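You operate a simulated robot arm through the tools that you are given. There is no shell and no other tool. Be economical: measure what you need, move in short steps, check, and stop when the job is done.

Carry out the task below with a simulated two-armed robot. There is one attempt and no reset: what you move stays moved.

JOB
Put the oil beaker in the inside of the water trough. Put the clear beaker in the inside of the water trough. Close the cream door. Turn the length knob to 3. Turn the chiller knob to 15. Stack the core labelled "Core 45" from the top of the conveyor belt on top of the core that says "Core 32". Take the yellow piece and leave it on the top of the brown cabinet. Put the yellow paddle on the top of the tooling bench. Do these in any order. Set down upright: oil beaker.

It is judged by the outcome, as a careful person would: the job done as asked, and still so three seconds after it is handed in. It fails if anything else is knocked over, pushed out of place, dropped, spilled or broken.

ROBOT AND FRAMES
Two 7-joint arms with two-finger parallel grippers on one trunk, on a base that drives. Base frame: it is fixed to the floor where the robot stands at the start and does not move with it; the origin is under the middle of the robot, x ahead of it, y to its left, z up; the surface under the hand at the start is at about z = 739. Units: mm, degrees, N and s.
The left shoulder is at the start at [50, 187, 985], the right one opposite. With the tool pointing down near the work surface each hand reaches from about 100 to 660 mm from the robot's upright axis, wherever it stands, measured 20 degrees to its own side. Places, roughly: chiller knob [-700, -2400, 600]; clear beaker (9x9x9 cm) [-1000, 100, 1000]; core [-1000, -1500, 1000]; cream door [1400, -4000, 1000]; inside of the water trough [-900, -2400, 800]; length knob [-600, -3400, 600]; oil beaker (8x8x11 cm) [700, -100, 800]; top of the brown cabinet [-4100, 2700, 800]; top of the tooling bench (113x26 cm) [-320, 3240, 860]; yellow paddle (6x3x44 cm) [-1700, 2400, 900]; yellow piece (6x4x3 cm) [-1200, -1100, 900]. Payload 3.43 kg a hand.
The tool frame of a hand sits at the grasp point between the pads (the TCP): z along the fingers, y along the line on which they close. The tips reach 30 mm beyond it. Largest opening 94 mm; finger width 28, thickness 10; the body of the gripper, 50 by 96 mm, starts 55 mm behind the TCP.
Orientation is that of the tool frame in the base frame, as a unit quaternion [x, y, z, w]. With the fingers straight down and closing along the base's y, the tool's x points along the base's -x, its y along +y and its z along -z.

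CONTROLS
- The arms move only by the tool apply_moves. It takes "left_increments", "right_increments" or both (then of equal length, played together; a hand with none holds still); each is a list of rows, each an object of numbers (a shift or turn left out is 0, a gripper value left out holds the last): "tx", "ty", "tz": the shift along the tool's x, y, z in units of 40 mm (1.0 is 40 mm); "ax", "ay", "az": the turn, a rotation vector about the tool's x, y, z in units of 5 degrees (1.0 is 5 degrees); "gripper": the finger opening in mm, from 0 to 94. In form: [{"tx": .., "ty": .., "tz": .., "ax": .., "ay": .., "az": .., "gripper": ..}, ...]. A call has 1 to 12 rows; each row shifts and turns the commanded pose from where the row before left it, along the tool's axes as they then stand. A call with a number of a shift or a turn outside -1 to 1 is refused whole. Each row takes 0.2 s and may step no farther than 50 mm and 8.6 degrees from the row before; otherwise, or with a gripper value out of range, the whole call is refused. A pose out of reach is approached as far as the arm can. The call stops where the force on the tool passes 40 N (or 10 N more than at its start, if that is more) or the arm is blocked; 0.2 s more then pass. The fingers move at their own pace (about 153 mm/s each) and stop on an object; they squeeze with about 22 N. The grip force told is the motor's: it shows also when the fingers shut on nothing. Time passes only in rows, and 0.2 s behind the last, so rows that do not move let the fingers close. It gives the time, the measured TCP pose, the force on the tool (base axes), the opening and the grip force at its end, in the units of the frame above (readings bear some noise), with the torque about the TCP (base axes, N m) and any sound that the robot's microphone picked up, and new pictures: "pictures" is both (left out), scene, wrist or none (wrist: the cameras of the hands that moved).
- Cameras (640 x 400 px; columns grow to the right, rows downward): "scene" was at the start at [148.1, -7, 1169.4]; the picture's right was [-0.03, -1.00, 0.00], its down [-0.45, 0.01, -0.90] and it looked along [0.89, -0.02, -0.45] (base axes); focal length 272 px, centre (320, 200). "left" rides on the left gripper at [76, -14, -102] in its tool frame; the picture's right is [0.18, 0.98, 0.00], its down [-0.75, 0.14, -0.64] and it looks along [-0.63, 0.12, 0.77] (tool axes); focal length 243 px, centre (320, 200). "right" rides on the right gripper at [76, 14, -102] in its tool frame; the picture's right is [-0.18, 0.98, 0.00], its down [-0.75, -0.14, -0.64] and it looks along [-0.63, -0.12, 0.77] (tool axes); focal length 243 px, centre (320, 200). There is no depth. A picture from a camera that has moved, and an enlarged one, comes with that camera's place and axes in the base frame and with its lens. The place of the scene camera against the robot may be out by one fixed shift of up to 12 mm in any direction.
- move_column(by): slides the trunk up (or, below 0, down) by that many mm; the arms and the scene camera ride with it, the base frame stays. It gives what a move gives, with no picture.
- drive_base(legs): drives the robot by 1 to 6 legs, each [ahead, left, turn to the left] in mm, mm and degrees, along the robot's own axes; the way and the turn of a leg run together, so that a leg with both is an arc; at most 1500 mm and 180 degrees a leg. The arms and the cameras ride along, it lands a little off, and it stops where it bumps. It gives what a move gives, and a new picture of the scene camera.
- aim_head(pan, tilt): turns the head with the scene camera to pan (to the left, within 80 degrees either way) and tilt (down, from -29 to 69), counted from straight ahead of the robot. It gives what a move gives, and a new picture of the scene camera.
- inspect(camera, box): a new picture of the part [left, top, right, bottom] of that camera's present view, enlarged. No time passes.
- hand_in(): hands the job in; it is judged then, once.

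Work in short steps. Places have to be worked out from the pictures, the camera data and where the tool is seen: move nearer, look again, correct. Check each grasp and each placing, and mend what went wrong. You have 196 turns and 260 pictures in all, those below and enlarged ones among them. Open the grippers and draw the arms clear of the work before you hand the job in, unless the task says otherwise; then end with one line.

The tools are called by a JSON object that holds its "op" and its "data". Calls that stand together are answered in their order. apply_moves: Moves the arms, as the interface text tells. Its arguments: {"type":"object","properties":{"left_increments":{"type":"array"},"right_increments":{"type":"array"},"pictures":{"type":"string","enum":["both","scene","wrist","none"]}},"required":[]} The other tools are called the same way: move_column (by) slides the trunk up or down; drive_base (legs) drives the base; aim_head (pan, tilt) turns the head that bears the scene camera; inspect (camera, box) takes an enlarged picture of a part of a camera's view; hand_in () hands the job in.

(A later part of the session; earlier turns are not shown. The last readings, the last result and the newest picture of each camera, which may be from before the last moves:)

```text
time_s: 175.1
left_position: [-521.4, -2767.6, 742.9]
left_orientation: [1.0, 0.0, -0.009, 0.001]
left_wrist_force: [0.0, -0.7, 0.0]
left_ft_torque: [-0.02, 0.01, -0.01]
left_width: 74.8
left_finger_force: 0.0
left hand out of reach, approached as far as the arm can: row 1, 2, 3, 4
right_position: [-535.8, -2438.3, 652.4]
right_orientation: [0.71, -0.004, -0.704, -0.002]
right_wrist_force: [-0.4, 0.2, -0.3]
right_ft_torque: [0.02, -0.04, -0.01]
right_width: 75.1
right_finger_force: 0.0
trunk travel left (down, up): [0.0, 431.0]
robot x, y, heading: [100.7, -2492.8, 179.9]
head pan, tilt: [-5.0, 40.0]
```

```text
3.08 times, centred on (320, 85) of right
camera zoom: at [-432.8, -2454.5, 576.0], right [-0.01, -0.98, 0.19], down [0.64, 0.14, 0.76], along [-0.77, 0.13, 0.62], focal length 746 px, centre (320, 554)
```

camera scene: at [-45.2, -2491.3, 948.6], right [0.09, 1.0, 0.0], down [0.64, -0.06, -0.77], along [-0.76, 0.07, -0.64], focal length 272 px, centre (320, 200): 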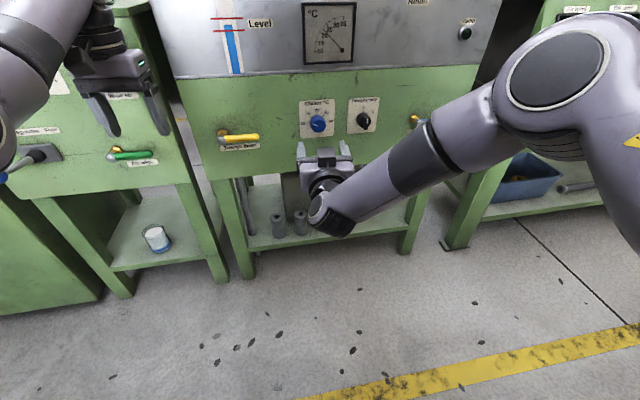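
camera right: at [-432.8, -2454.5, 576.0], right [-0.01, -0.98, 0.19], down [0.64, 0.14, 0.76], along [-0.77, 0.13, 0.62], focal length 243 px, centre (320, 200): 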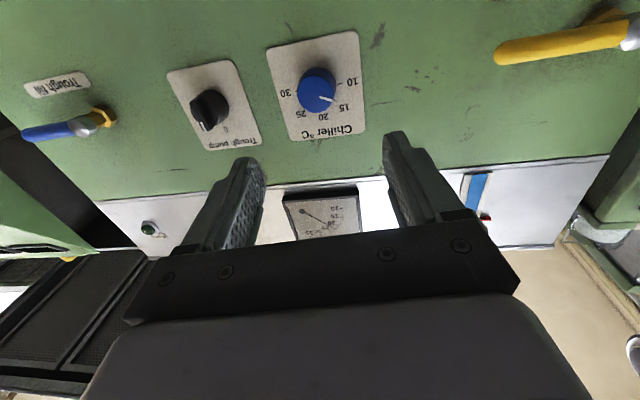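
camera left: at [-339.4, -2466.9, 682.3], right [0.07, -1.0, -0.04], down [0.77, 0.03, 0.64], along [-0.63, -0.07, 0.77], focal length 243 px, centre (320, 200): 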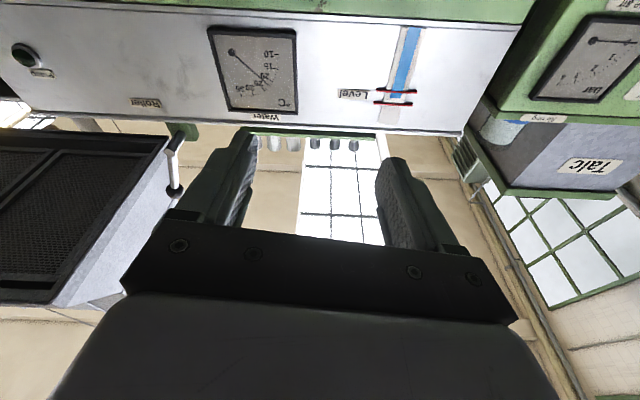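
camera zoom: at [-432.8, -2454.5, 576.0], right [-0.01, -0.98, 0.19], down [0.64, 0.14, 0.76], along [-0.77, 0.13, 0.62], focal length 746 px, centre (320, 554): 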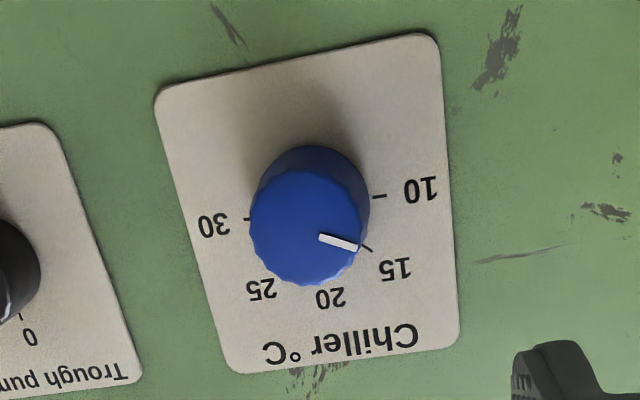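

Mark is at ≈64° (≈13); it needs ≈19° clockwise. Extend the right hand 60 mm and correct height, then drive forward 65.

{"op": "apply_moves", "data": {"right_increments": [{"tz": 0.5, "tx": 0.3, "ty": -0.1}, {"tz": 0.5}, {"tz": 0.5}, {}], "pictures": "none"}}

{"op": "drive_base", "data": {"legs": [[55, 0, 0]]}}

{"op": "apply_moves", "data": {"right_increments": [{}], "pictures": "wrist"}}

```text
time_s: 176.1
left_position: [-522.1, -2768.3, 741.1]
left_orientation: [1.0, 0.0, -0.01, 0.001]
left_wrist_force: [0.1, 0.3, 0.5]
left_ft_torque: [-0.01, 0.02, 0.03]
left_width: 75.2
left_finger_force: 0.1
right_position: [-593.1, -2443.5, 646.5]
right_orientation: [0.712, -0.006, -0.702, -0.005]
right_wrist_force: [-0.1, 0.5, 0.9]
right_ft_torque: [0.0, -0.01, -0.01]
right_width: 75.1
right_finger_force: 0.1
right hand out of reach, approached as far as the arm can: row 1, 3
trunk travel left (down, up): [0.0, 431.0]
robot x, y, heading: [99.0, -2494.9, 179.9]
head pan, tilt: [-5.0, 40.0]
```

```text
time_s: 177.1
left_position: [-576.9, -2767.1, 741.4]
left_orientation: [1.0, 0.0, -0.009, 0.001]
left_wrist_force: [-0.4, 0.9, 0.1]
left_ft_torque: [0.0, 0.03, -0.01]
left_width: 74.9
left_finger_force: 0.0
right_position: [-649.9, -2444.0, 646.2]
right_orientation: [0.712, -0.005, -0.702, -0.004]
right_wrist_force: [-0.7, -0.4, 0.3]
right_ft_torque: [0.01, 0.01, 0.01]
right_width: 75.1
right_finger_force: 0.1
trunk travel left (down, up): [0.0, 431.0]
robot x, y, heading: [43.8, -2495.5, 179.7]
head pan, tilt: [-5.0, 40.0]
camera scene: at [-100.2, -2491.3, 948.6], right [0.09, 1.0, 0.0], down [0.64, -0.06, -0.77], along [-0.76, 0.07, -0.64], focal length 272 px, centre (320, 200)
```

scene: 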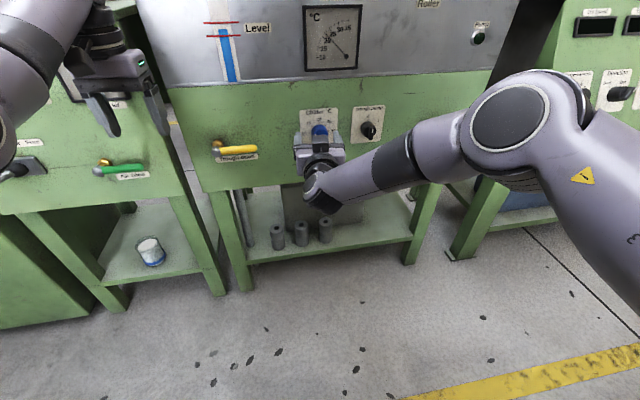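

```text
time_s: 177.5
left_position: [-577.1, -2767.7, 742.4]
left_orientation: [1.0, 0.0, -0.009, 0.001]
left_wrist_force: [0.0, -0.1, -0.3]
left_ft_torque: [-0.02, 0.0, -0.01]
left_width: 75.4
left_finger_force: 0.0
right_position: [-649.8, -2443.1, 646.8]
right_orientation: [0.712, -0.006, -0.703, -0.005]
right_wrist_force: [-0.1, -0.4, 1.0]
right_ft_torque: [-0.03, 0.02, 0.0]
right_width: 75.0
right_finger_force: 0.0
trunk travel left (down, up): [0.0, 431.0]
robot x, y, heading: [47.8, -2496.3, 179.7]
head pan, tilt: [-5.0, 40.0]
camera right: at [-546.0, -2460.2, 571.1], right [-0.02, -0.98, 0.19], down [0.63, 0.13, 0.76], along [-0.77, 0.13, 0.62], focal length 243 px, centre (320, 200)
```

right: 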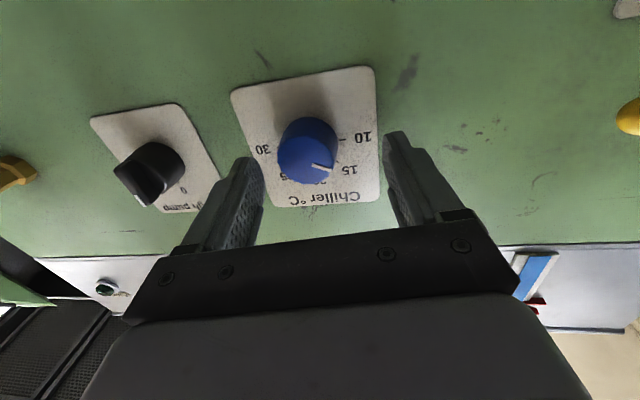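

Shift base 12 forward and 7 right to centre, then close on the knob.

{"op": "drive_base", "data": {"legs": [[12, -8, 0]]}}

{"op": "apply_moves", "data": {"right_increments": [{"gripper": 20}, {}, {}], "pictures": "wrist"}}

```text
time_s: 178.2
left_position: [-587.9, -2761.0, 741.6]
left_orientation: [1.0, 0.0, -0.008, 0.001]
left_wrist_force: [0.1, -0.2, 0.4]
left_ft_torque: [-0.02, 0.02, -0.02]
left_width: 75.1
left_finger_force: 0.1
right_position: [-660.4, -2436.5, 647.1]
right_orientation: [0.712, -0.006, -0.702, -0.005]
right_wrist_force: [1.4, 0.2, 1.1]
right_ft_torque: [-0.04, 0.0, -0.02]
right_width: 74.9
right_finger_force: 0.0
trunk travel left (down, up): [0.0, 431.0]
robot x, y, heading: [32.8, -2483.4, 180.1]
head pan, tilt: [-5.0, 40.0]
camera scene: at [-112.2, -2483.4, 948.6], right [0.09, 1.0, 0.0], down [0.64, -0.06, -0.77], along [-0.76, 0.07, -0.64], focal length 272 px, centre (320, 200)
```

scene: 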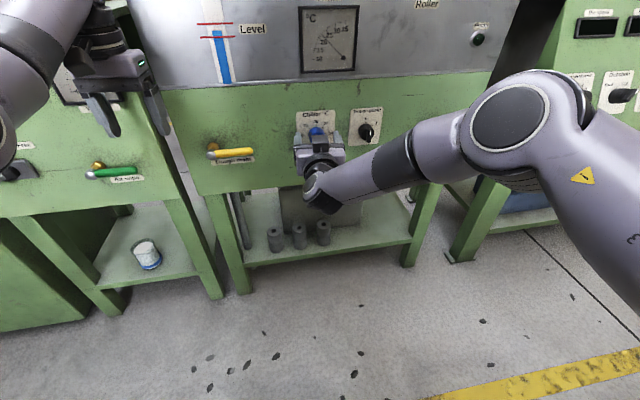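

```text
time_s: 179.0
left_position: [-588.7, -2760.9, 742.0]
left_orientation: [1.0, 0.001, -0.01, 0.001]
left_wrist_force: [-0.6, 1.0, 0.5]
left_ft_torque: [0.01, -0.02, 0.01]
left_width: 74.9
left_finger_force: 0.0
right_position: [-660.0, -2436.1, 647.2]
right_orientation: [0.712, -0.006, -0.702, -0.005]
right_wrist_force: [1.1, 1.8, -0.6]
right_ft_torque: [-0.01, 0.04, 0.81]
right_width: 37.6
right_finger_force: 45.1
trunk travel left (down, up): [0.0, 431.0]
robot x, y, heading: [33.1, -2487.5, 179.9]
head pan, tilt: [-5.0, 40.0]
camera right: at [-558.0, -2452.3, 571.1], right [-0.02, -0.98, 0.19], down [0.63, 0.13, 0.76], along [-0.77, 0.13, 0.62], focal length 243 px, centre (320, 200)
```

right: 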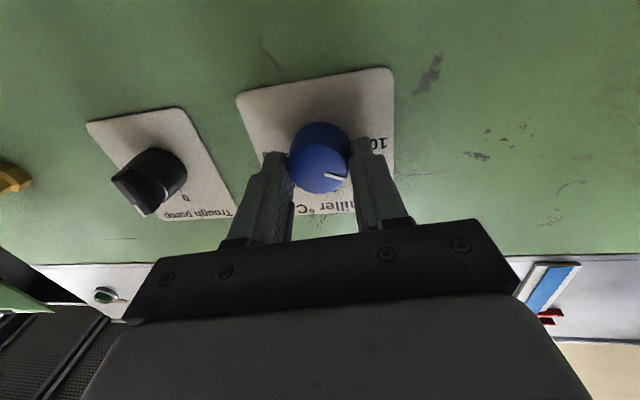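

Gripped, centred. Turn 19° clockwise (az +3.8), then release and back the base off to read it.

{"op": "apply_moves", "data": {"right_increments": [{"az": 0.95}, {"az": 0.95}, {"az": 0.95}, {"az": 0.95}, {}, {"gripper": 80}, {}, {}], "pictures": "none"}}

{"op": "drive_base", "data": {"legs": [[-120, 0, 0]]}}

{"op": "inspect", "data": {"camera": "right", "box": [224, 0, 416, 150]}}

```text
time_s: 180.8
left_position: [-589.3, -2759.9, 742.6]
left_orientation: [1.0, 0.0, -0.009, 0.001]
left_wrist_force: [0.1, 0.4, 0.1]
left_ft_torque: [0.03, -0.01, 0.02]
left_width: 75.0
left_finger_force: 0.1
right_position: [-659.7, -2435.5, 647.4]
right_orientation: [0.701, -0.123, -0.693, 0.111]
right_wrist_force: [-0.6, 0.7, -0.1]
right_ft_torque: [0.0, 0.02, 0.01]
right_width: 80.1
right_finger_force: 0.0
trunk travel left (down, up): [0.0, 431.0]
robot x, y, heading: [31.1, -2489.2, 179.9]
head pan, tilt: [-5.0, 40.0]
```

```text
time_s: 182.1
left_position: [-469.8, -2760.2, 740.5]
left_orientation: [1.0, 0.0, -0.009, 0.0]
left_wrist_force: [0.0, -0.1, -0.3]
left_ft_torque: [0.0, -0.01, 0.02]
left_width: 75.1
left_finger_force: 0.1
right_position: [-541.8, -2434.9, 646.6]
right_orientation: [0.702, -0.124, -0.693, 0.111]
right_wrist_force: [0.0, 0.1, -0.1]
right_ft_torque: [0.02, 0.0, 0.0]
right_width: 80.1
right_finger_force: 0.0
trunk travel left (down, up): [0.0, 431.0]
robot x, y, heading: [150.4, -2488.5, 180.1]
head pan, tilt: [-5.0, 40.0]
camera scene: at [7.0, -2483.4, 948.6], right [0.09, 1.0, 0.0], down [0.64, -0.06, -0.77], along [-0.76, 0.07, -0.64], focal length 272 px, centre (320, 200)
```

scene: 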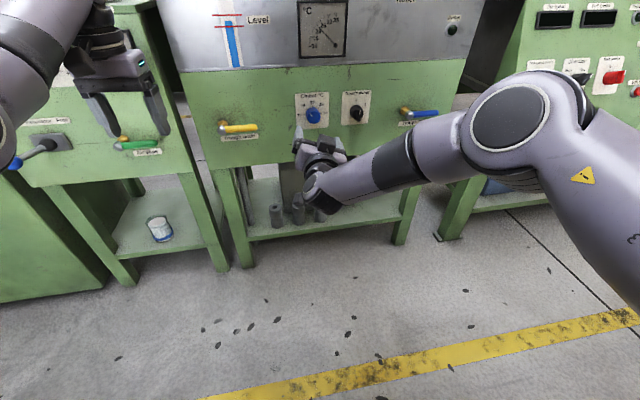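

```text
2.67 times, centred on (320, 75) of right
camera zoom: at [-439.1, -2476.2, 580.1], right [-0.02, -0.87, 0.5], down [0.64, 0.37, 0.68], along [-0.77, 0.33, 0.55], focal length 647 px, centre (320, 533)
```

zoom: 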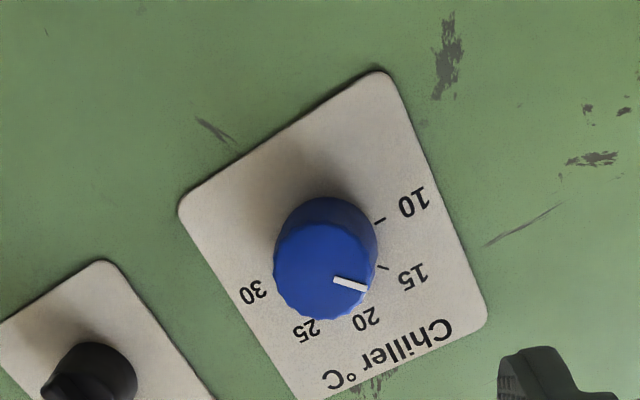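

Close: about 4–5° short of 15 by this view. Check from the scene camera too.

{"op": "inspect", "data": {"camera": "scene", "box": [285, 85, 345, 130]}}

```text
8.89 times, centred on (315, 108) of scene
camera zoom: at [7.0, -2483.4, 948.6], right [0.09, 1.0, 0.0], down [0.64, -0.06, -0.77], along [-0.76, 0.07, -0.64], focal length 2422 px, centre (364, 1022)
```

zoom: 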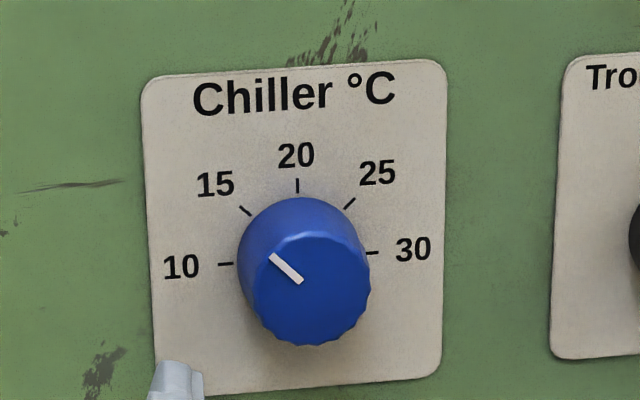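

Dial reads ≈14.7–15, within reading error of the 15 tick. Next the length knob near y≈-3400: back off a little and strafe left.

{"op": "drive_base", "data": {"legs": [[-120, 0, 0], [0, 900, 0]]}}

```text
time_s: 191.1
left_position: [-351.4, -3657.0, 741.0]
left_orientation: [1.0, -0.001, -0.009, 0.0]
left_wrist_force: [0.3, -0.5, -0.1]
left_ft_torque: [-0.03, 0.02, -0.02]
left_width: 74.9
left_finger_force: 0.0
right_position: [-423.9, -3332.7, 645.4]
right_orientation: [0.702, -0.124, -0.693, 0.11]
right_wrist_force: [0.2, -0.4, 0.8]
right_ft_torque: [0.02, 0.02, 0.0]
right_width: 80.3
right_finger_force: 0.1
trunk travel left (down, up): [0.0, 431.0]
robot x, y, heading: [274.8, -3382.3, 180.0]
head pan, tilt: [-5.0, 40.0]
camera scene: at [125.2, -3380.6, 948.6], right [0.09, 1.0, 0.0], down [0.64, -0.06, -0.77], along [-0.76, 0.07, -0.64], focal length 272 px, centre (320, 200)
```

scene: 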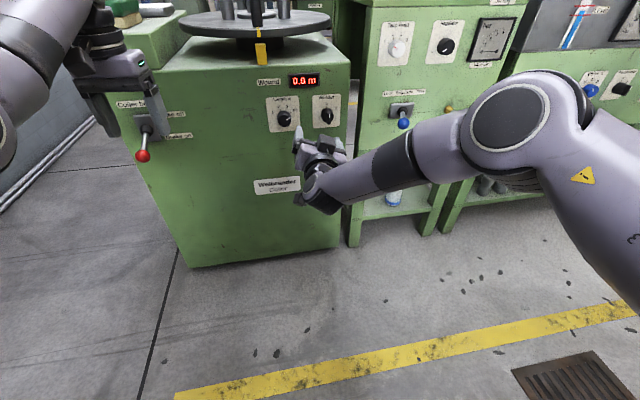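

{"op": "inspect", "data": {"camera": "scene", "box": [250, 60, 360, 145]}}

{"op": "inspect", "data": {"camera": "right", "box": [0, 0, 640, 400]}}

```text
4.71 times, centred on (305, 102) of scene
camera zoom: at [125.2, -3380.6, 948.6], right [0.09, 1.0, 0.0], down [0.64, -0.06, -0.77], along [-0.76, 0.07, -0.64], focal length 1282 px, centre (391, 659)
```

zoom: 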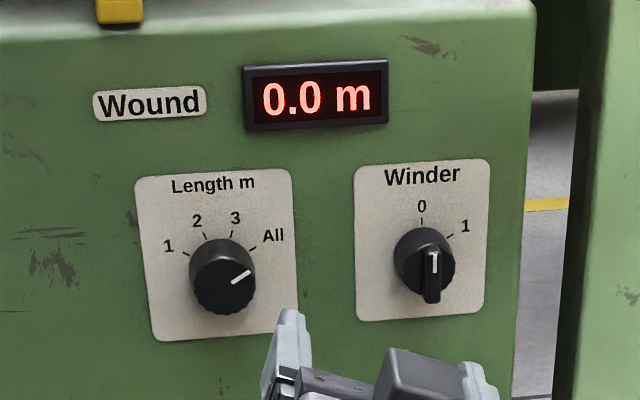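

```text
1.00 times, centred on (320, 200) of right (not enlarged: the box is as wide or as high as the picture)
camera zoom: at [-320.9, -3373.3, 580.1], right [-0.02, -0.87, 0.5], down [0.64, 0.37, 0.68], along [-0.77, 0.33, 0.55], focal length 243 px, centre (320, 200)
```

zoom: 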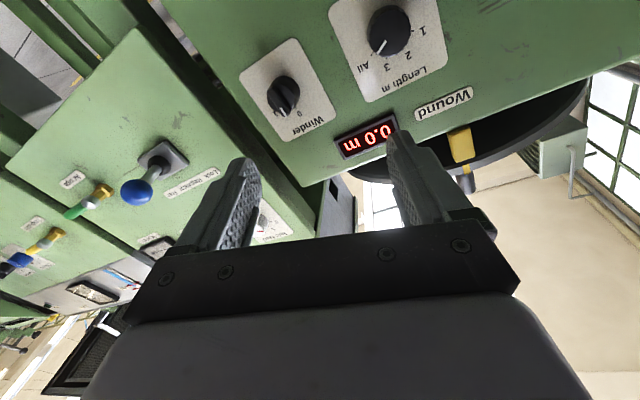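

Length knob is on "All"; 3 is 40° counter-clockwise. Knob ≈[-592,-3414,637]. Strafe left 80 and forward 50, then re-measure.

{"op": "drive_base", "data": {"legs": [[50, 80, 0]]}}

{"op": "inspect", "data": {"camera": "right", "box": [0, 0, 640, 400]}}

```text
time_s: 192.5
left_position: [-401.0, -3736.5, 741.8]
left_orientation: [1.0, 0.0, -0.008, 0.001]
left_wrist_force: [0.5, -0.8, 0.3]
left_ft_torque: [0.01, -0.04, -0.02]
left_width: 75.1
left_finger_force: 0.0
right_position: [-474.2, -3412.0, 648.8]
right_orientation: [0.701, -0.124, -0.693, 0.111]
right_wrist_force: [-0.3, 0.2, -0.3]
right_ft_torque: [-0.03, 0.0, -0.04]
right_width: 80.1
right_finger_force: 0.0
trunk travel left (down, up): [0.0, 431.0]
robot x, y, heading: [218.9, -3459.8, 180.0]
head pan, tilt: [-5.0, 40.0]
camera scene: at [75.0, -3459.8, 948.6], right [0.09, 1.0, 0.0], down [0.64, -0.06, -0.77], along [-0.76, 0.07, -0.64], focal length 272 px, centre (320, 200)
```

scene: 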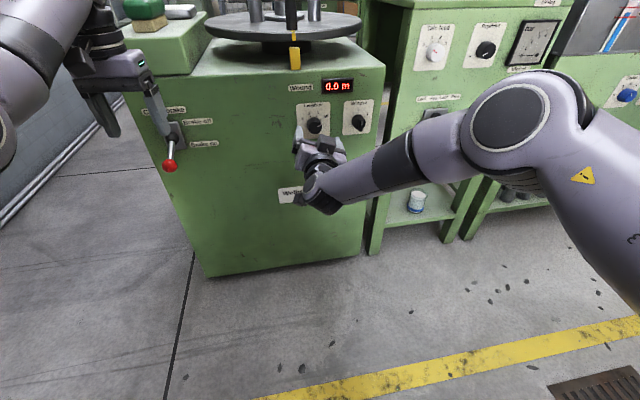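

```text
1.00 times, centred on (320, 200) of right (not enlarged: the box is as wide or as high as the picture)
camera zoom: at [-371.1, -3452.3, 580.1], right [-0.02, -0.87, 0.5], down [0.64, 0.37, 0.68], along [-0.77, 0.33, 0.55], focal length 243 px, centre (320, 200)
```

zoom: 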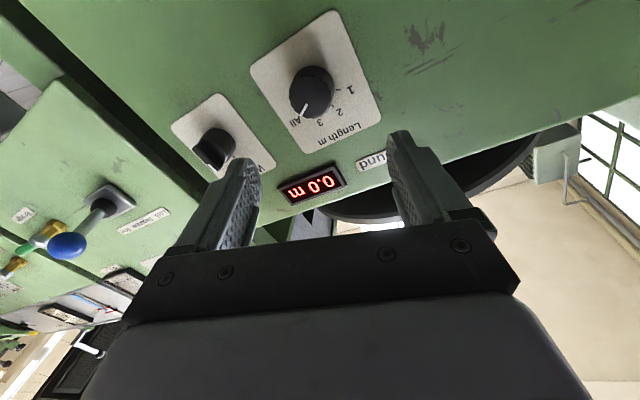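

Knob ≈[-615,-3411,633]. Lower the hand ~15 mm, then drive forward 85 and re-check.

{"op": "apply_moves", "data": {"right_increments": [{"tx": 0.18, "ty": -0.06}, {"tx": 0.18, "ty": -0.06}, {}], "pictures": "none"}}

{"op": "drive_base", "data": {"legs": [[85, 0, 0]]}}

{"op": "inspect", "data": {"camera": "right", "box": [0, 0, 640, 400]}}

```text
time_s: 193.3
left_position: [-401.3, -3736.7, 742.8]
left_orientation: [1.0, -0.001, -0.008, 0.001]
left_wrist_force: [-0.5, 1.0, 0.5]
left_ft_torque: [-0.01, -0.04, 0.03]
left_width: 74.7
left_finger_force: 0.0
right_position: [-475.0, -3414.5, 633.2]
right_orientation: [0.703, -0.127, -0.691, 0.108]
right_wrist_force: [0.0, -0.6, 0.1]
right_ft_torque: [-0.01, 0.03, -0.02]
right_width: 80.1
right_finger_force: 0.0
right hand out of reach, approached as far as the arm can: row 2
trunk travel left (down, up): [0.0, 431.0]
robot x, y, heading: [221.6, -3460.8, 180.3]
head pan, tilt: [-5.0, 40.0]
```

```text
time_s: 194.4
left_position: [-484.8, -3736.3, 742.1]
left_orientation: [1.0, 0.0, -0.009, 0.001]
left_wrist_force: [0.1, 0.0, 0.0]
left_ft_torque: [0.01, 0.0, -0.02]
left_width: 75.1
left_finger_force: 0.1
right_position: [-557.8, -3415.0, 633.4]
right_orientation: [0.703, -0.127, -0.691, 0.108]
right_wrist_force: [0.4, -0.6, 0.7]
right_ft_torque: [0.01, 0.04, 0.02]
right_width: 80.0
right_finger_force: 0.1
trunk travel left (down, up): [0.0, 431.0]
robot x, y, heading: [135.2, -3462.2, -180.1]
head pan, tilt: [-5.0, 40.0]
camera scene: at [-9.2, -3459.9, 948.6], right [0.09, 1.0, 0.0], down [0.64, -0.06, -0.77], along [-0.76, 0.07, -0.64], focal length 272 px, centre (320, 200)
```

scene: 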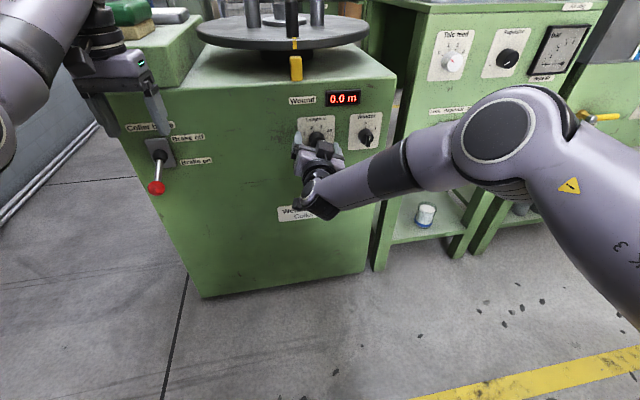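

```text
1.00 times, centred on (320, 200) of right (not enlarged: the box is as wide or as high as the picture)
camera zoom: at [-455.0, -3456.3, 567.4], right [-0.03, -0.87, 0.5], down [0.64, 0.37, 0.68], along [-0.77, 0.34, 0.54], focal length 243 px, centre (320, 200)
```

zoom: 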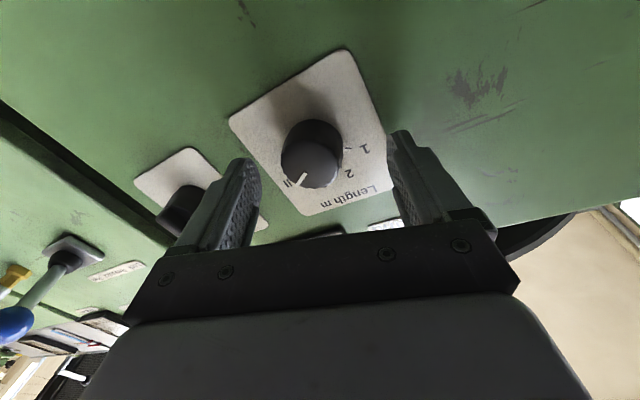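

Nearly centred; drive 30 forward and 8 right, then look.

{"op": "drive_base", "data": {"legs": [[30, -8, 0]]}}

{"op": "inspect", "data": {"camera": "right", "box": [0, 0, 640, 400]}}

```text
time_s: 195.2
left_position: [-498.4, -3732.3, 742.1]
left_orientation: [1.0, 0.0, -0.009, 0.002]
left_wrist_force: [0.6, -0.1, 0.5]
left_ft_torque: [0.03, -0.04, -0.02]
left_width: 74.7
left_finger_force: 0.1
right_position: [-567.3, -3412.6, 634.7]
right_orientation: [0.701, -0.126, -0.693, 0.11]
right_wrist_force: [14.1, 6.3, 4.5]
right_ft_torque: [-0.22, 0.18, 0.55]
right_width: 77.5
right_finger_force: 0.1
trunk travel left (down, up): [0.0, 431.0]
robot x, y, heading: [126.6, -3457.3, 180.1]
head pan, tilt: [-5.0, 40.0]
stopped in leg 1: the force on the tool passed its limit at 88 N (the readings are from after the stop); the commanded pose is now the measured one
camera scene: at [-21.8, -3455.5, 948.7], right [0.09, 1.0, 0.0], down [0.64, -0.06, -0.77], along [-0.76, 0.07, -0.64], focal length 272 px, centre (320, 200)
```

scene: 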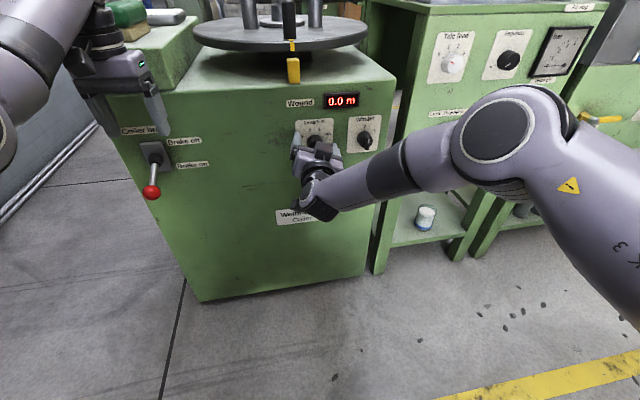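

```text
1.00 times, centred on (320, 200) of right (not enlarged: the box is as wide or as high as the picture)
camera zoom: at [-465.1, -3454.7, 567.7], right [-0.02, -0.87, 0.5], down [0.64, 0.37, 0.67], along [-0.77, 0.33, 0.55], focal length 243 px, centre (320, 200)
```

zoom: 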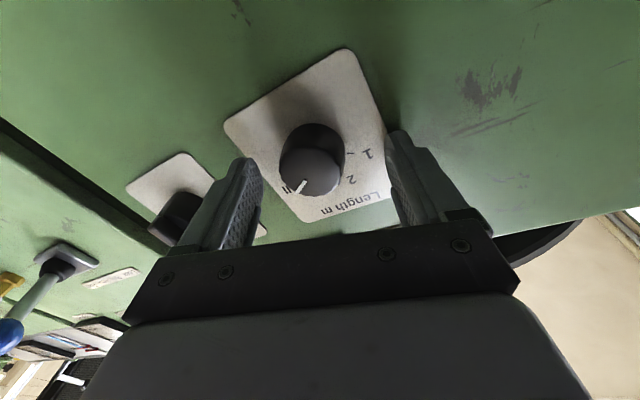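

Tips just touched the panel (x≈-597); the knob is centred between the fingers. Back off 4 mm, close.

{"op": "drive_base", "data": {"legs": [[-4, 0, 0]]}}

{"op": "apply_moves", "data": {"right_increments": [{"gripper": 20}, {}, {}], "pictures": "wrist"}}

```text
time_s: 195.9
left_position: [-495.0, -3732.4, 740.9]
left_orientation: [1.0, -0.001, -0.008, 0.0]
left_wrist_force: [-0.4, -1.2, 0.5]
left_ft_torque: [-0.02, -0.01, -0.01]
left_width: 74.8
left_finger_force: 0.1
right_position: [-563.9, -3414.3, 633.6]
right_orientation: [0.702, -0.124, -0.692, 0.112]
right_wrist_force: [0.8, -0.7, -0.6]
right_ft_torque: [-0.02, -0.01, 0.01]
right_width: 80.0
right_finger_force: 0.1
trunk travel left (down, up): [0.0, 431.0]
robot x, y, heading: [124.6, -3462.9, 180.2]
head pan, tilt: [-5.0, 40.0]
camera scene: at [-19.1, -3455.9, 948.6], right [0.09, 1.0, 0.0], down [0.64, -0.06, -0.77], along [-0.76, 0.07, -0.64], focal length 272 px, centre (320, 200)
```

scene: 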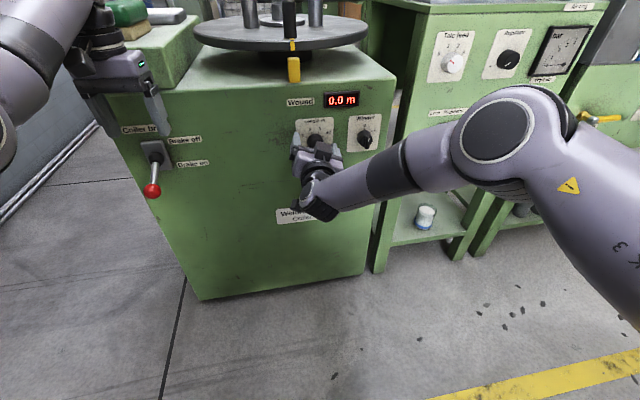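

```text
time_s: 196.7
left_position: [-496.4, -3731.8, 741.0]
left_orientation: [1.0, 0.0, -0.008, 0.002]
left_wrist_force: [-1.7, -0.3, -0.2]
left_ft_torque: [-0.02, 0.01, -0.01]
left_width: 74.9
left_finger_force: 0.1
right_position: [-564.9, -3411.3, 632.1]
right_orientation: [0.702, -0.129, -0.692, 0.109]
right_wrist_force: [6.4, 18.0, -5.7]
right_ft_torque: [-0.02, 0.54, 0.24]
right_width: 38.0
right_finger_force: 45.5
trunk travel left (down, up): [0.0, 431.0]
robot x, y, heading: [121.4, -3460.0, 179.9]
head pan, tilt: [-5.0, 40.0]
camera right: at [-462.3, -3452.4, 565.6], right [-0.03, -0.87, 0.5], down [0.64, 0.37, 0.68], along [-0.77, 0.34, 0.54], focal length 243 px, centre (320, 200)
```

right: 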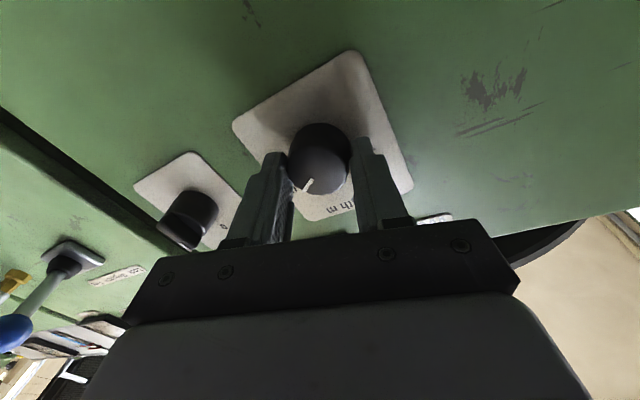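

Gripped (38 mm). Turn 40° counter-clockwise (az -8), release, and back off with the base to read.

{"op": "apply_moves", "data": {"right_increments": [{"az": -1}, {"az": -1}, {"az": -1}, {"az": -1}, {"az": -1}, {"az": -1}, {"az": -1}, {"az": -1}, {}, {"gripper": 80}, {}, {}], "pictures": "none"}}

{"op": "drive_base", "data": {"legs": [[-150, 0, 0]]}}

{"op": "inspect", "data": {"camera": "scene", "box": [280, 90, 350, 145]}}

```text
time_s: 199.3
left_position: [-495.5, -3732.9, 741.3]
left_orientation: [1.0, 0.001, -0.007, 0.001]
left_wrist_force: [-0.1, -0.2, 0.5]
left_ft_torque: [-0.02, 0.01, 0.01]
left_width: 74.8
left_finger_force: 0.0
right_position: [-564.4, -3415.1, 633.4]
right_orientation: [0.703, 0.122, -0.688, -0.132]
right_wrist_force: [-0.4, -0.8, -0.2]
right_ft_torque: [0.02, 0.01, 0.0]
right_width: 79.9
right_finger_force: 0.0
trunk travel left (down, up): [0.0, 431.0]
robot x, y, heading: [125.0, -3456.7, 180.0]
head pan, tilt: [-5.0, 40.0]
```

```text
time_s: 200.7
left_position: [-346.8, -3733.0, 740.6]
left_orientation: [1.0, 0.0, -0.008, 0.001]
left_wrist_force: [0.1, -0.2, -0.7]
left_ft_torque: [-0.01, -0.02, 0.02]
left_width: 75.2
left_finger_force: 0.0
right_position: [-415.1, -3414.0, 633.0]
right_orientation: [0.703, 0.122, -0.688, -0.132]
right_wrist_force: [-0.1, -0.2, -0.5]
right_ft_torque: [0.02, -0.04, 0.03]
right_width: 80.0
right_finger_force: 0.2
trunk travel left (down, up): [0.0, 431.0]
robot x, y, heading: [274.8, -3461.2, 180.1]
head pan, tilt: [-5.0, 40.0]
camera scene: at [129.4, -3456.0, 948.6], right [0.09, 1.0, 0.0], down [0.64, -0.06, -0.77], along [-0.76, 0.07, -0.64], focal length 272 px, centre (320, 200)
```

scene: 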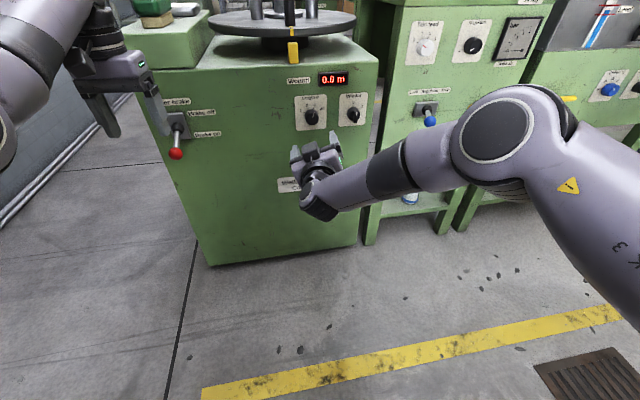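

```text
7.27 times, centred on (315, 118) of scene
camera zoom: at [129.4, -3456.0, 948.6], right [0.09, 1.0, 0.0], down [0.64, -0.06, -0.77], along [-0.76, 0.07, -0.64], focal length 1982 px, centre (356, 800)
```

zoom: 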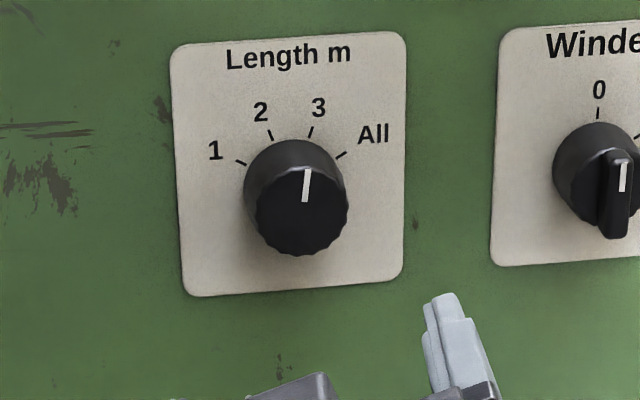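

The mark is at ≈+9.5°, the 3 tick at +20°: turned ~10° too far. Re-approach and turn back 10.5° clockwise.

{"op": "drive_base", "data": {"legs": [[146, 0, 0]]}}

{"op": "apply_moves", "data": {"right_increments": [{"gripper": 20}, {}, {}], "pictures": "wrist"}}

```text
time_s: 202.1
left_position: [-491.2, -3732.6, 740.7]
left_orientation: [1.0, 0.0, -0.009, 0.002]
left_wrist_force: [0.7, 0.2, -0.6]
left_ft_torque: [-0.03, 0.02, 0.02]
left_width: 75.0
left_finger_force: 0.0
right_position: [-560.6, -3413.8, 633.4]
right_orientation: [0.704, 0.122, -0.687, -0.133]
right_wrist_force: [0.4, 0.4, -0.8]
right_ft_torque: [0.0, -0.01, 0.01]
right_width: 79.9
right_finger_force: 0.1
trunk travel left (down, up): [0.0, 431.0]
robot x, y, heading: [130.7, -3456.9, 179.8]
head pan, tilt: [-5.0, 40.0]
camera scene: at [-15.1, -3455.8, 948.6], right [0.09, 1.0, 0.0], down [0.64, -0.06, -0.77], along [-0.76, 0.07, -0.64], focal length 272 px, centre (320, 200)
```

scene: 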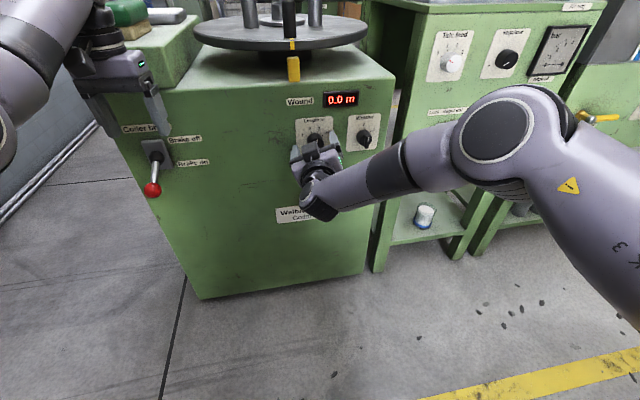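

```text
time_s: 202.8
left_position: [-491.1, -3732.0, 741.1]
left_orientation: [1.0, 0.0, -0.008, 0.001]
left_wrist_force: [-0.8, 0.3, -0.2]
left_ft_torque: [0.02, 0.0, 0.0]
left_width: 75.2
left_finger_force: 0.1
right_position: [-559.9, -3411.2, 634.0]
right_orientation: [0.703, 0.121, -0.688, -0.135]
right_wrist_force: [3.4, 8.2, 2.0]
right_ft_torque: [0.03, 0.07, 0.48]
right_width: 37.1
right_finger_force: 44.8
trunk travel left (down, up): [0.0, 431.0]
robot x, y, heading: [130.8, -3457.7, 179.9]
head pan, tilt: [-5.0, 40.0]
camera right: at [-457.0, -3401.5, 558.2], right [-0.02, -0.98, -0.18], down [0.63, -0.15, 0.77], along [-0.78, -0.1, 0.62], focal length 243 px, centre (320, 200)
```

right: 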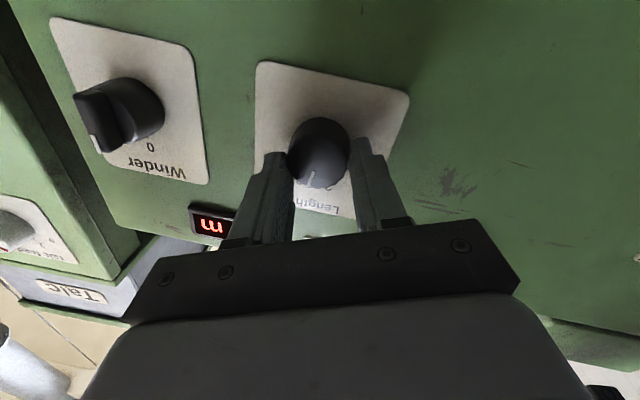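

{"op": "apply_moves", "data": {"right_increments": [{"az": 0.7}, {"az": 0.7}, {"az": 0.7}, {}, {"gripper": 80}, {}, {}], "pictures": "none"}}

{"op": "drive_base", "data": {"legs": [[-150, 0, 0]]}}

{"op": "inspect", "data": {"camera": "scene", "box": [280, 90, 350, 145]}}

```text
time_s: 204.4
left_position: [-491.2, -3732.8, 741.3]
left_orientation: [1.0, 0.0, -0.008, 0.002]
left_wrist_force: [0.4, 0.0, 0.9]
left_ft_torque: [-0.02, 0.01, -0.02]
left_width: 74.9
left_finger_force: 0.1
right_position: [-560.3, -3414.2, 633.3]
right_orientation: [0.712, 0.058, -0.697, -0.069]
right_wrist_force: [0.7, 0.2, 0.1]
right_ft_torque: [0.0, 0.06, 0.0]
right_width: 80.0
right_finger_force: 0.1
trunk travel left (down, up): [0.0, 431.0]
robot x, y, heading: [128.8, -3458.8, 179.7]
head pan, tilt: [-5.0, 40.0]
```

```text
time_s: 205.8
left_position: [-342.1, -3731.7, 741.1]
left_orientation: [1.0, 0.0, -0.008, 0.001]
left_wrist_force: [-0.1, -0.3, 0.3]
left_ft_torque: [-0.01, 0.0, 0.03]
left_width: 74.9
left_finger_force: 0.0
right_position: [-410.9, -3414.2, 633.8]
right_orientation: [0.712, 0.056, -0.697, -0.07]
right_wrist_force: [0.5, 0.2, -0.4]
right_ft_torque: [0.0, 0.03, -0.01]
right_width: 79.9
right_finger_force: 0.1
trunk travel left (down, up): [0.0, 431.0]
robot x, y, heading: [279.2, -3458.6, 179.9]
head pan, tilt: [-5.0, 40.0]
camera scene: at [133.9, -3456.0, 948.6], right [0.09, 1.0, 0.0], down [0.64, -0.06, -0.77], along [-0.76, 0.07, -0.64], focal length 272 px, centre (320, 200)
```

scene: 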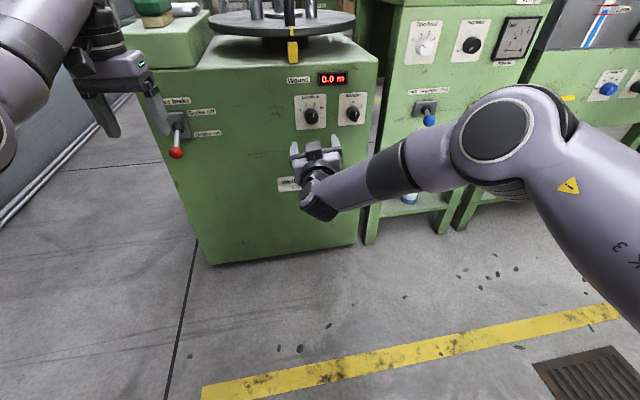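

```text
7.27 times, centred on (315, 118) of scene
camera zoom: at [133.9, -3456.0, 948.6], right [0.09, 1.0, 0.0], down [0.64, -0.06, -0.77], along [-0.76, 0.07, -0.64], focal length 1982 px, centre (356, 800)
```

zoom: 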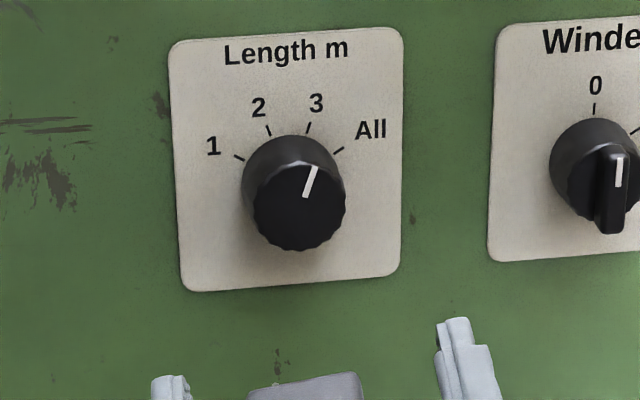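

Length knob is at 3. Now for the cream door near [1400,-4000]: raise the trunk and turn around to look.

{"op": "move_column", "data": {"by": 250}}

{"op": "drive_base", "data": {"legs": [[-150, -200, 0], [0, 0, -140], [0, 0, -50]]}}

{"op": "aim_head", "data": {"pan": 0, "tilt": 20}}

```text
time_s: 208.4
left_position: [-342.6, -3733.1, 990.9]
left_orientation: [1.0, 0.0, -0.008, 0.002]
left_wrist_force: [-0.3, -0.6, 0.5]
left_ft_torque: [0.01, -0.02, 0.03]
left_width: 75.0
left_finger_force: 0.0
right_position: [-412.0, -3414.0, 883.3]
right_orientation: [0.712, 0.057, -0.697, -0.07]
right_wrist_force: [0.1, 0.5, -1.0]
right_ft_torque: [0.0, 0.03, -0.01]
right_width: 80.1
right_finger_force: 0.2
trunk travel left (down, up): [-250.0, 181.0]
robot x, y, heading: [280.0, -3458.2, 179.9]
head pan, tilt: [-5.0, 40.0]
```

```text
time_s: 218.8
left_position: [1090.0, -3092.4, 991.1]
left_orientation: [0.085, 0.996, 0.001, 0.008]
left_wrist_force: [-0.3, 0.5, -0.2]
left_ft_torque: [-0.02, 0.0, -0.01]
left_width: 75.3
left_finger_force: 0.1
right_position: [1102.8, -3418.1, 883.4]
right_orientation: [0.005, 0.714, -0.129, 0.688]
right_wrist_force: [0.1, -0.6, -0.2]
right_ft_torque: [-0.02, -0.01, 0.03]
right_width: 79.9
right_finger_force: 0.1
trunk travel left (down, up): [-250.0, 181.0]
robot x, y, heading: [433.3, -3256.4, -10.0]
head pan, tilt: [-5.0, 40.0]
camera scene: at [568.0, -3293.1, 1198.6], right [-0.26, -0.97, 0.0], down [-0.62, 0.17, -0.77], along [0.74, -0.2, -0.64], focal length 272 px, centre (320, 200)
```

scene: 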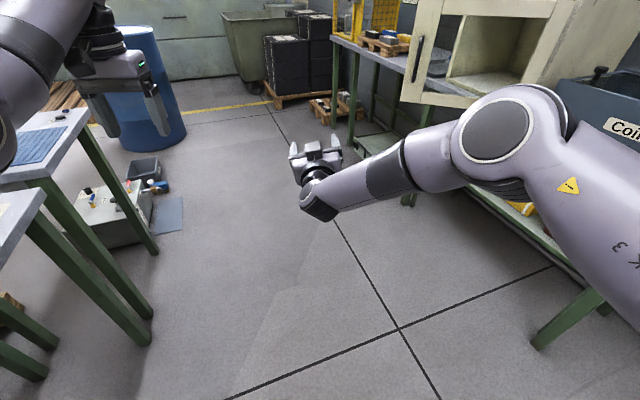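

```text
time_s: 219.7
left_position: [1088.9, -3092.1, 990.3]
left_orientation: [0.086, 0.996, 0.001, 0.008]
left_wrist_force: [0.0, 0.1, -0.6]
left_ft_torque: [-0.02, -0.01, -0.01]
left_width: 75.1
left_finger_force: 0.0
right_position: [1103.6, -3418.4, 883.2]
right_orientation: [0.004, 0.714, -0.128, 0.688]
right_wrist_force: [-0.4, 0.0, 0.1]
right_ft_torque: [0.01, -0.02, 0.01]
right_width: 80.0
right_finger_force: 0.1
trunk travel left (down, up): [-250.0, 181.0]
robot x, y, heading: [429.5, -3254.6, -9.9]
head pan, tilt: [0.0, 20.0]
camera scene: at [577.5, -3287.2, 1229.9], right [-0.17, -0.99, 0.0], down [-0.34, 0.06, -0.94], along [0.93, -0.16, -0.34], focal length 272 px, centre (320, 200)
```

scene: 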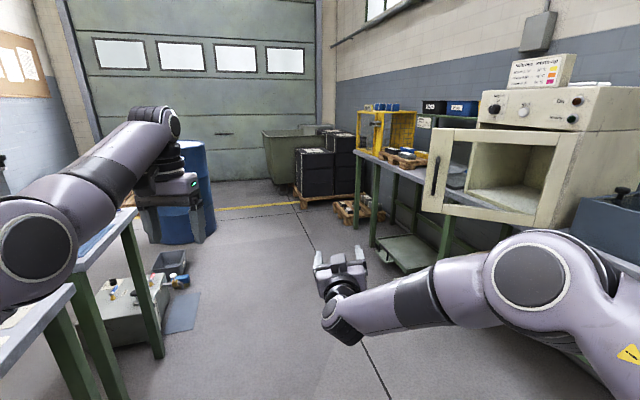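

The cream oven is on the bench at right, its door open. Zoom to understand hinge and handle.

{"op": "inspect", "data": {"camera": "scene", "box": [390, 60, 640, 260]}}

```text
2.00 times, centred on (515, 160) of scene
camera zoom: at [577.5, -3287.2, 1229.9], right [-0.17, -0.99, 0.0], down [-0.34, 0.06, -0.94], along [0.93, -0.16, -0.34], focal length 545 px, centre (-70, 280)
```

zoom: 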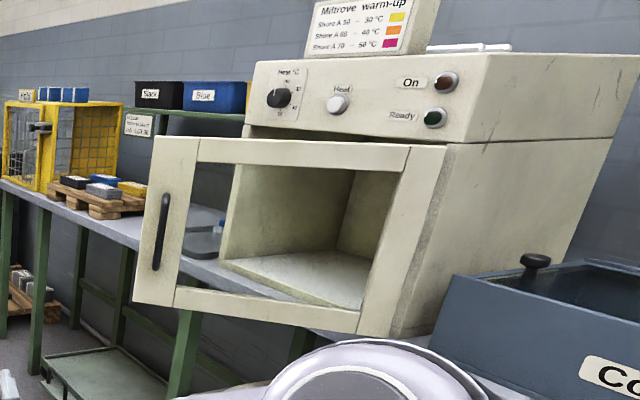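

The door is hinged on the near (small-x) side at ≈[1200,-4108], free edge ≈[1351,-3767], open ~65°. I'll push its outer face with the closed right hand. Prepare: raise trunk, close gripper, tuck left hand, turn to heading -60.

{"op": "move_column", "data": {"by": 120}}

{"op": "apply_moves", "data": {"right_increments": [{"gripper": 0}, {}, {}, {}, {}], "left_increments": [{"tx": 0.8}, {"tx": 0.8}, {"tx": 0.8}, {"tx": 0.8}, {}], "pictures": "none"}}

{"op": "drive_base", "data": {"legs": [[280, 100, 0], [0, 0, -50]]}}

```text
time_s: 221.2
left_position: [1089.1, -3092.4, 1111.4]
left_orientation: [0.086, 0.996, 0.001, 0.008]
left_wrist_force: [0.0, 0.2, -0.8]
left_ft_torque: [-0.01, 0.0, 0.02]
left_width: 75.2
left_finger_force: 0.1
right_position: [1103.4, -3418.7, 1002.7]
right_orientation: [0.004, 0.714, -0.129, 0.688]
right_wrist_force: [-0.3, -0.1, 0.3]
right_ft_torque: [0.02, 0.01, -0.01]
right_width: 80.0
right_finger_force: 0.0
trunk travel left (down, up): [-370.0, 61.0]
robot x, y, heading: [430.4, -3256.4, -10.4]
head pan, tilt: [0.0, 20.0]
```

```text
time_s: 222.4
left_position: [1088.6, -3093.0, 1110.3]
left_orientation: [0.086, 0.996, 0.001, 0.009]
left_wrist_force: [0.4, -1.6, -0.3]
left_ft_torque: [-0.02, 0.01, -0.01]
left_width: 75.1
left_finger_force: 0.1
left hand out of reach, approached as far as the arm can: row 1, 2, 3, 4
right_position: [1102.0, -3418.8, 1004.1]
right_orientation: [0.004, 0.714, -0.128, 0.688]
right_wrist_force: [0.0, -0.2, 0.4]
right_ft_torque: [-0.03, 0.0, 0.05]
right_width: 0.0
right_finger_force: 22.9
trunk travel left (down, up): [-370.0, 61.0]
robot x, y, heading: [431.9, -3257.4, -9.8]
head pan, tilt: [0.0, 20.0]
```

```text
time_s: 226.7
left_position: [1273.0, -3607.2, 1110.0]
left_orientation: [0.5, 0.866, -0.002, 0.008]
left_wrist_force: [0.5, -0.5, 0.7]
left_ft_torque: [0.01, 0.01, 0.02]
left_width: 75.0
left_finger_force: 0.1
right_position: [1032.3, -3826.2, 1002.9]
right_orientation: [0.307, 0.645, -0.408, 0.569]
right_wrist_force: [-1.0, 0.7, 0.5]
right_ft_torque: [-0.02, 0.02, 0.0]
right_width: 0.1
right_finger_force: 22.1
trunk travel left (down, up): [-370.0, 61.0]
robot x, y, heading: [723.9, -3206.4, -59.9]
head pan, tilt: [0.0, 20.0]
camera scene: at [798.5, -3342.3, 1350.0], right [-0.87, -0.5, 0.0], down [-0.17, 0.3, -0.94], along [0.47, -0.81, -0.34], focal length 272 px, centre (320, 200)
```

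scene: 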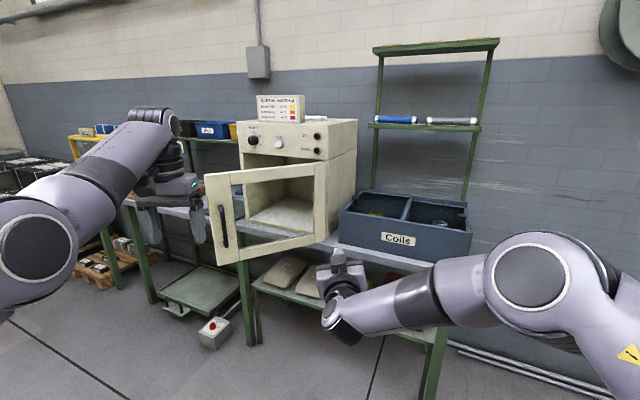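

Refined: hinge ≈[1279,-4212], free edge ≈[1417,-3808], top ≈ z 1145. I raise the hand to push on the solid stile above the handle, and drive near its outer face.

{"op": "move_column", "data": {"by": 60}}

{"op": "apply_moves", "data": {"right_increments": [{"tx": -0.5}, {}], "pictures": "none"}}

{"op": "drive_base", "data": {"legs": [[118, 244, 0]]}}

```text
time_s: 227.7
left_position: [1273.4, -3605.9, 1171.6]
left_orientation: [0.499, 0.866, -0.002, 0.008]
left_wrist_force: [-0.2, 0.2, -0.3]
left_ft_torque: [-0.04, 0.01, 0.01]
left_width: 75.0
left_finger_force: 0.0
right_position: [1033.0, -3825.9, 1062.5]
right_orientation: [0.306, 0.645, -0.407, 0.569]
right_wrist_force: [0.2, -0.7, -0.2]
right_ft_torque: [0.0, -0.03, 0.03]
right_width: 0.2
right_finger_force: 22.0
trunk travel left (down, up): [-430.0, 1.0]
robot x, y, heading: [727.7, -3205.1, -59.8]
head pan, tilt: [0.0, 20.0]
```

```text
time_s: 228.3
left_position: [1273.2, -3606.2, 1170.3]
left_orientation: [0.5, 0.866, -0.002, 0.007]
left_wrist_force: [0.2, 0.3, 0.5]
left_ft_torque: [0.0, 0.0, 0.0]
left_width: 74.9
left_finger_force: 0.1
right_position: [1035.5, -3824.4, 1084.5]
right_orientation: [0.307, 0.645, -0.408, 0.569]
right_wrist_force: [0.6, -0.2, 0.2]
right_ft_torque: [0.02, 0.0, -0.02]
right_width: 0.0
right_finger_force: 21.6
trunk travel left (down, up): [-430.0, 1.0]
robot x, y, heading: [722.9, -3205.5, -60.0]
head pan, tilt: [0.0, 20.0]
```

```text
time_s: 231.0
left_position: [1545.1, -3584.2, 1171.3]
left_orientation: [0.498, 0.867, -0.003, 0.008]
left_wrist_force: [-1.1, -0.7, 0.2]
left_ft_torque: [-0.01, 0.01, 0.0]
left_width: 75.1
left_finger_force: 0.0
right_position: [1308.5, -3803.7, 1082.6]
right_orientation: [0.306, 0.645, -0.407, 0.57]
right_wrist_force: [-0.1, 0.3, 0.2]
right_ft_torque: [-0.02, 0.01, -0.02]
right_width: 0.2
right_finger_force: 21.7
trunk travel left (down, up): [-430.0, 1.0]
robot x, y, heading: [998.3, -3185.7, -59.6]
head pan, tilt: [0.0, 20.0]
camera scene: at [1069.4, -3321.8, 1410.0], right [-0.86, -0.5, 0.0], down [-0.17, 0.3, -0.94], along [0.47, -0.81, -0.34], focal length 272 px, centre (320, 200)
```

scene: 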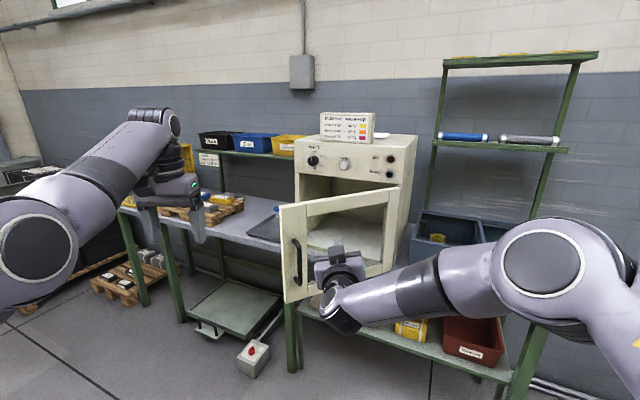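

Re-triangulated: free edge ≈[1540,-3900], hinge ≈[1286,-4236], z 782–1121. Raise the hand 13 mm onto the top-bar level and move beside the outer face.

{"op": "apply_moves", "data": {"right_increments": [{"tx": -0.33}, {}], "pictures": "none"}}

{"op": "drive_base", "data": {"legs": [[149, 49, 0]]}}

```text
time_s: 231.6
left_position: [1544.9, -3584.0, 1170.6]
left_orientation: [0.498, 0.867, -0.003, 0.007]
left_wrist_force: [-0.2, 0.1, 0.4]
left_ft_torque: [0.0, 0.03, -0.02]
left_width: 75.0
left_finger_force: 0.0
right_position: [1310.3, -3802.8, 1095.5]
right_orientation: [0.305, 0.646, -0.407, 0.569]
right_wrist_force: [0.4, 0.4, 0.4]
right_ft_torque: [0.0, 0.01, -0.03]
right_width: 0.0
right_finger_force: 21.9
trunk travel left (down, up): [-430.0, 1.0]
robot x, y, heading: [993.9, -3190.1, -59.9]
head pan, tilt: [0.0, 20.0]
```

```text
time_s: 233.0
left_position: [1662.4, -3689.9, 1171.5]
left_orientation: [0.498, 0.867, -0.003, 0.007]
left_wrist_force: [0.3, -0.6, -0.1]
left_ft_torque: [0.01, -0.01, 0.02]
left_width: 75.1
left_finger_force: 0.1
right_position: [1428.4, -3907.3, 1095.8]
right_orientation: [0.304, 0.646, -0.407, 0.57]
right_wrist_force: [-0.1, 0.0, 0.0]
right_ft_torque: [0.0, -0.02, -0.01]
right_width: 0.1
right_finger_force: 22.1
trunk travel left (down, up): [-430.0, 1.0]
robot x, y, heading: [1113.7, -3291.9, -59.7]
head pan, tilt: [0.0, 20.0]
camera scene: at [1187.3, -3426.5, 1409.9], right [-0.86, -0.5, 0.0], down [-0.17, 0.3, -0.94], along [0.47, -0.81, -0.34], focal length 272 px, centre (320, 200)
```

scene: 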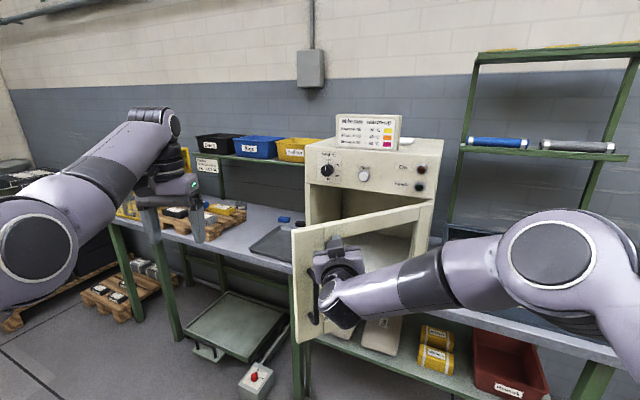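

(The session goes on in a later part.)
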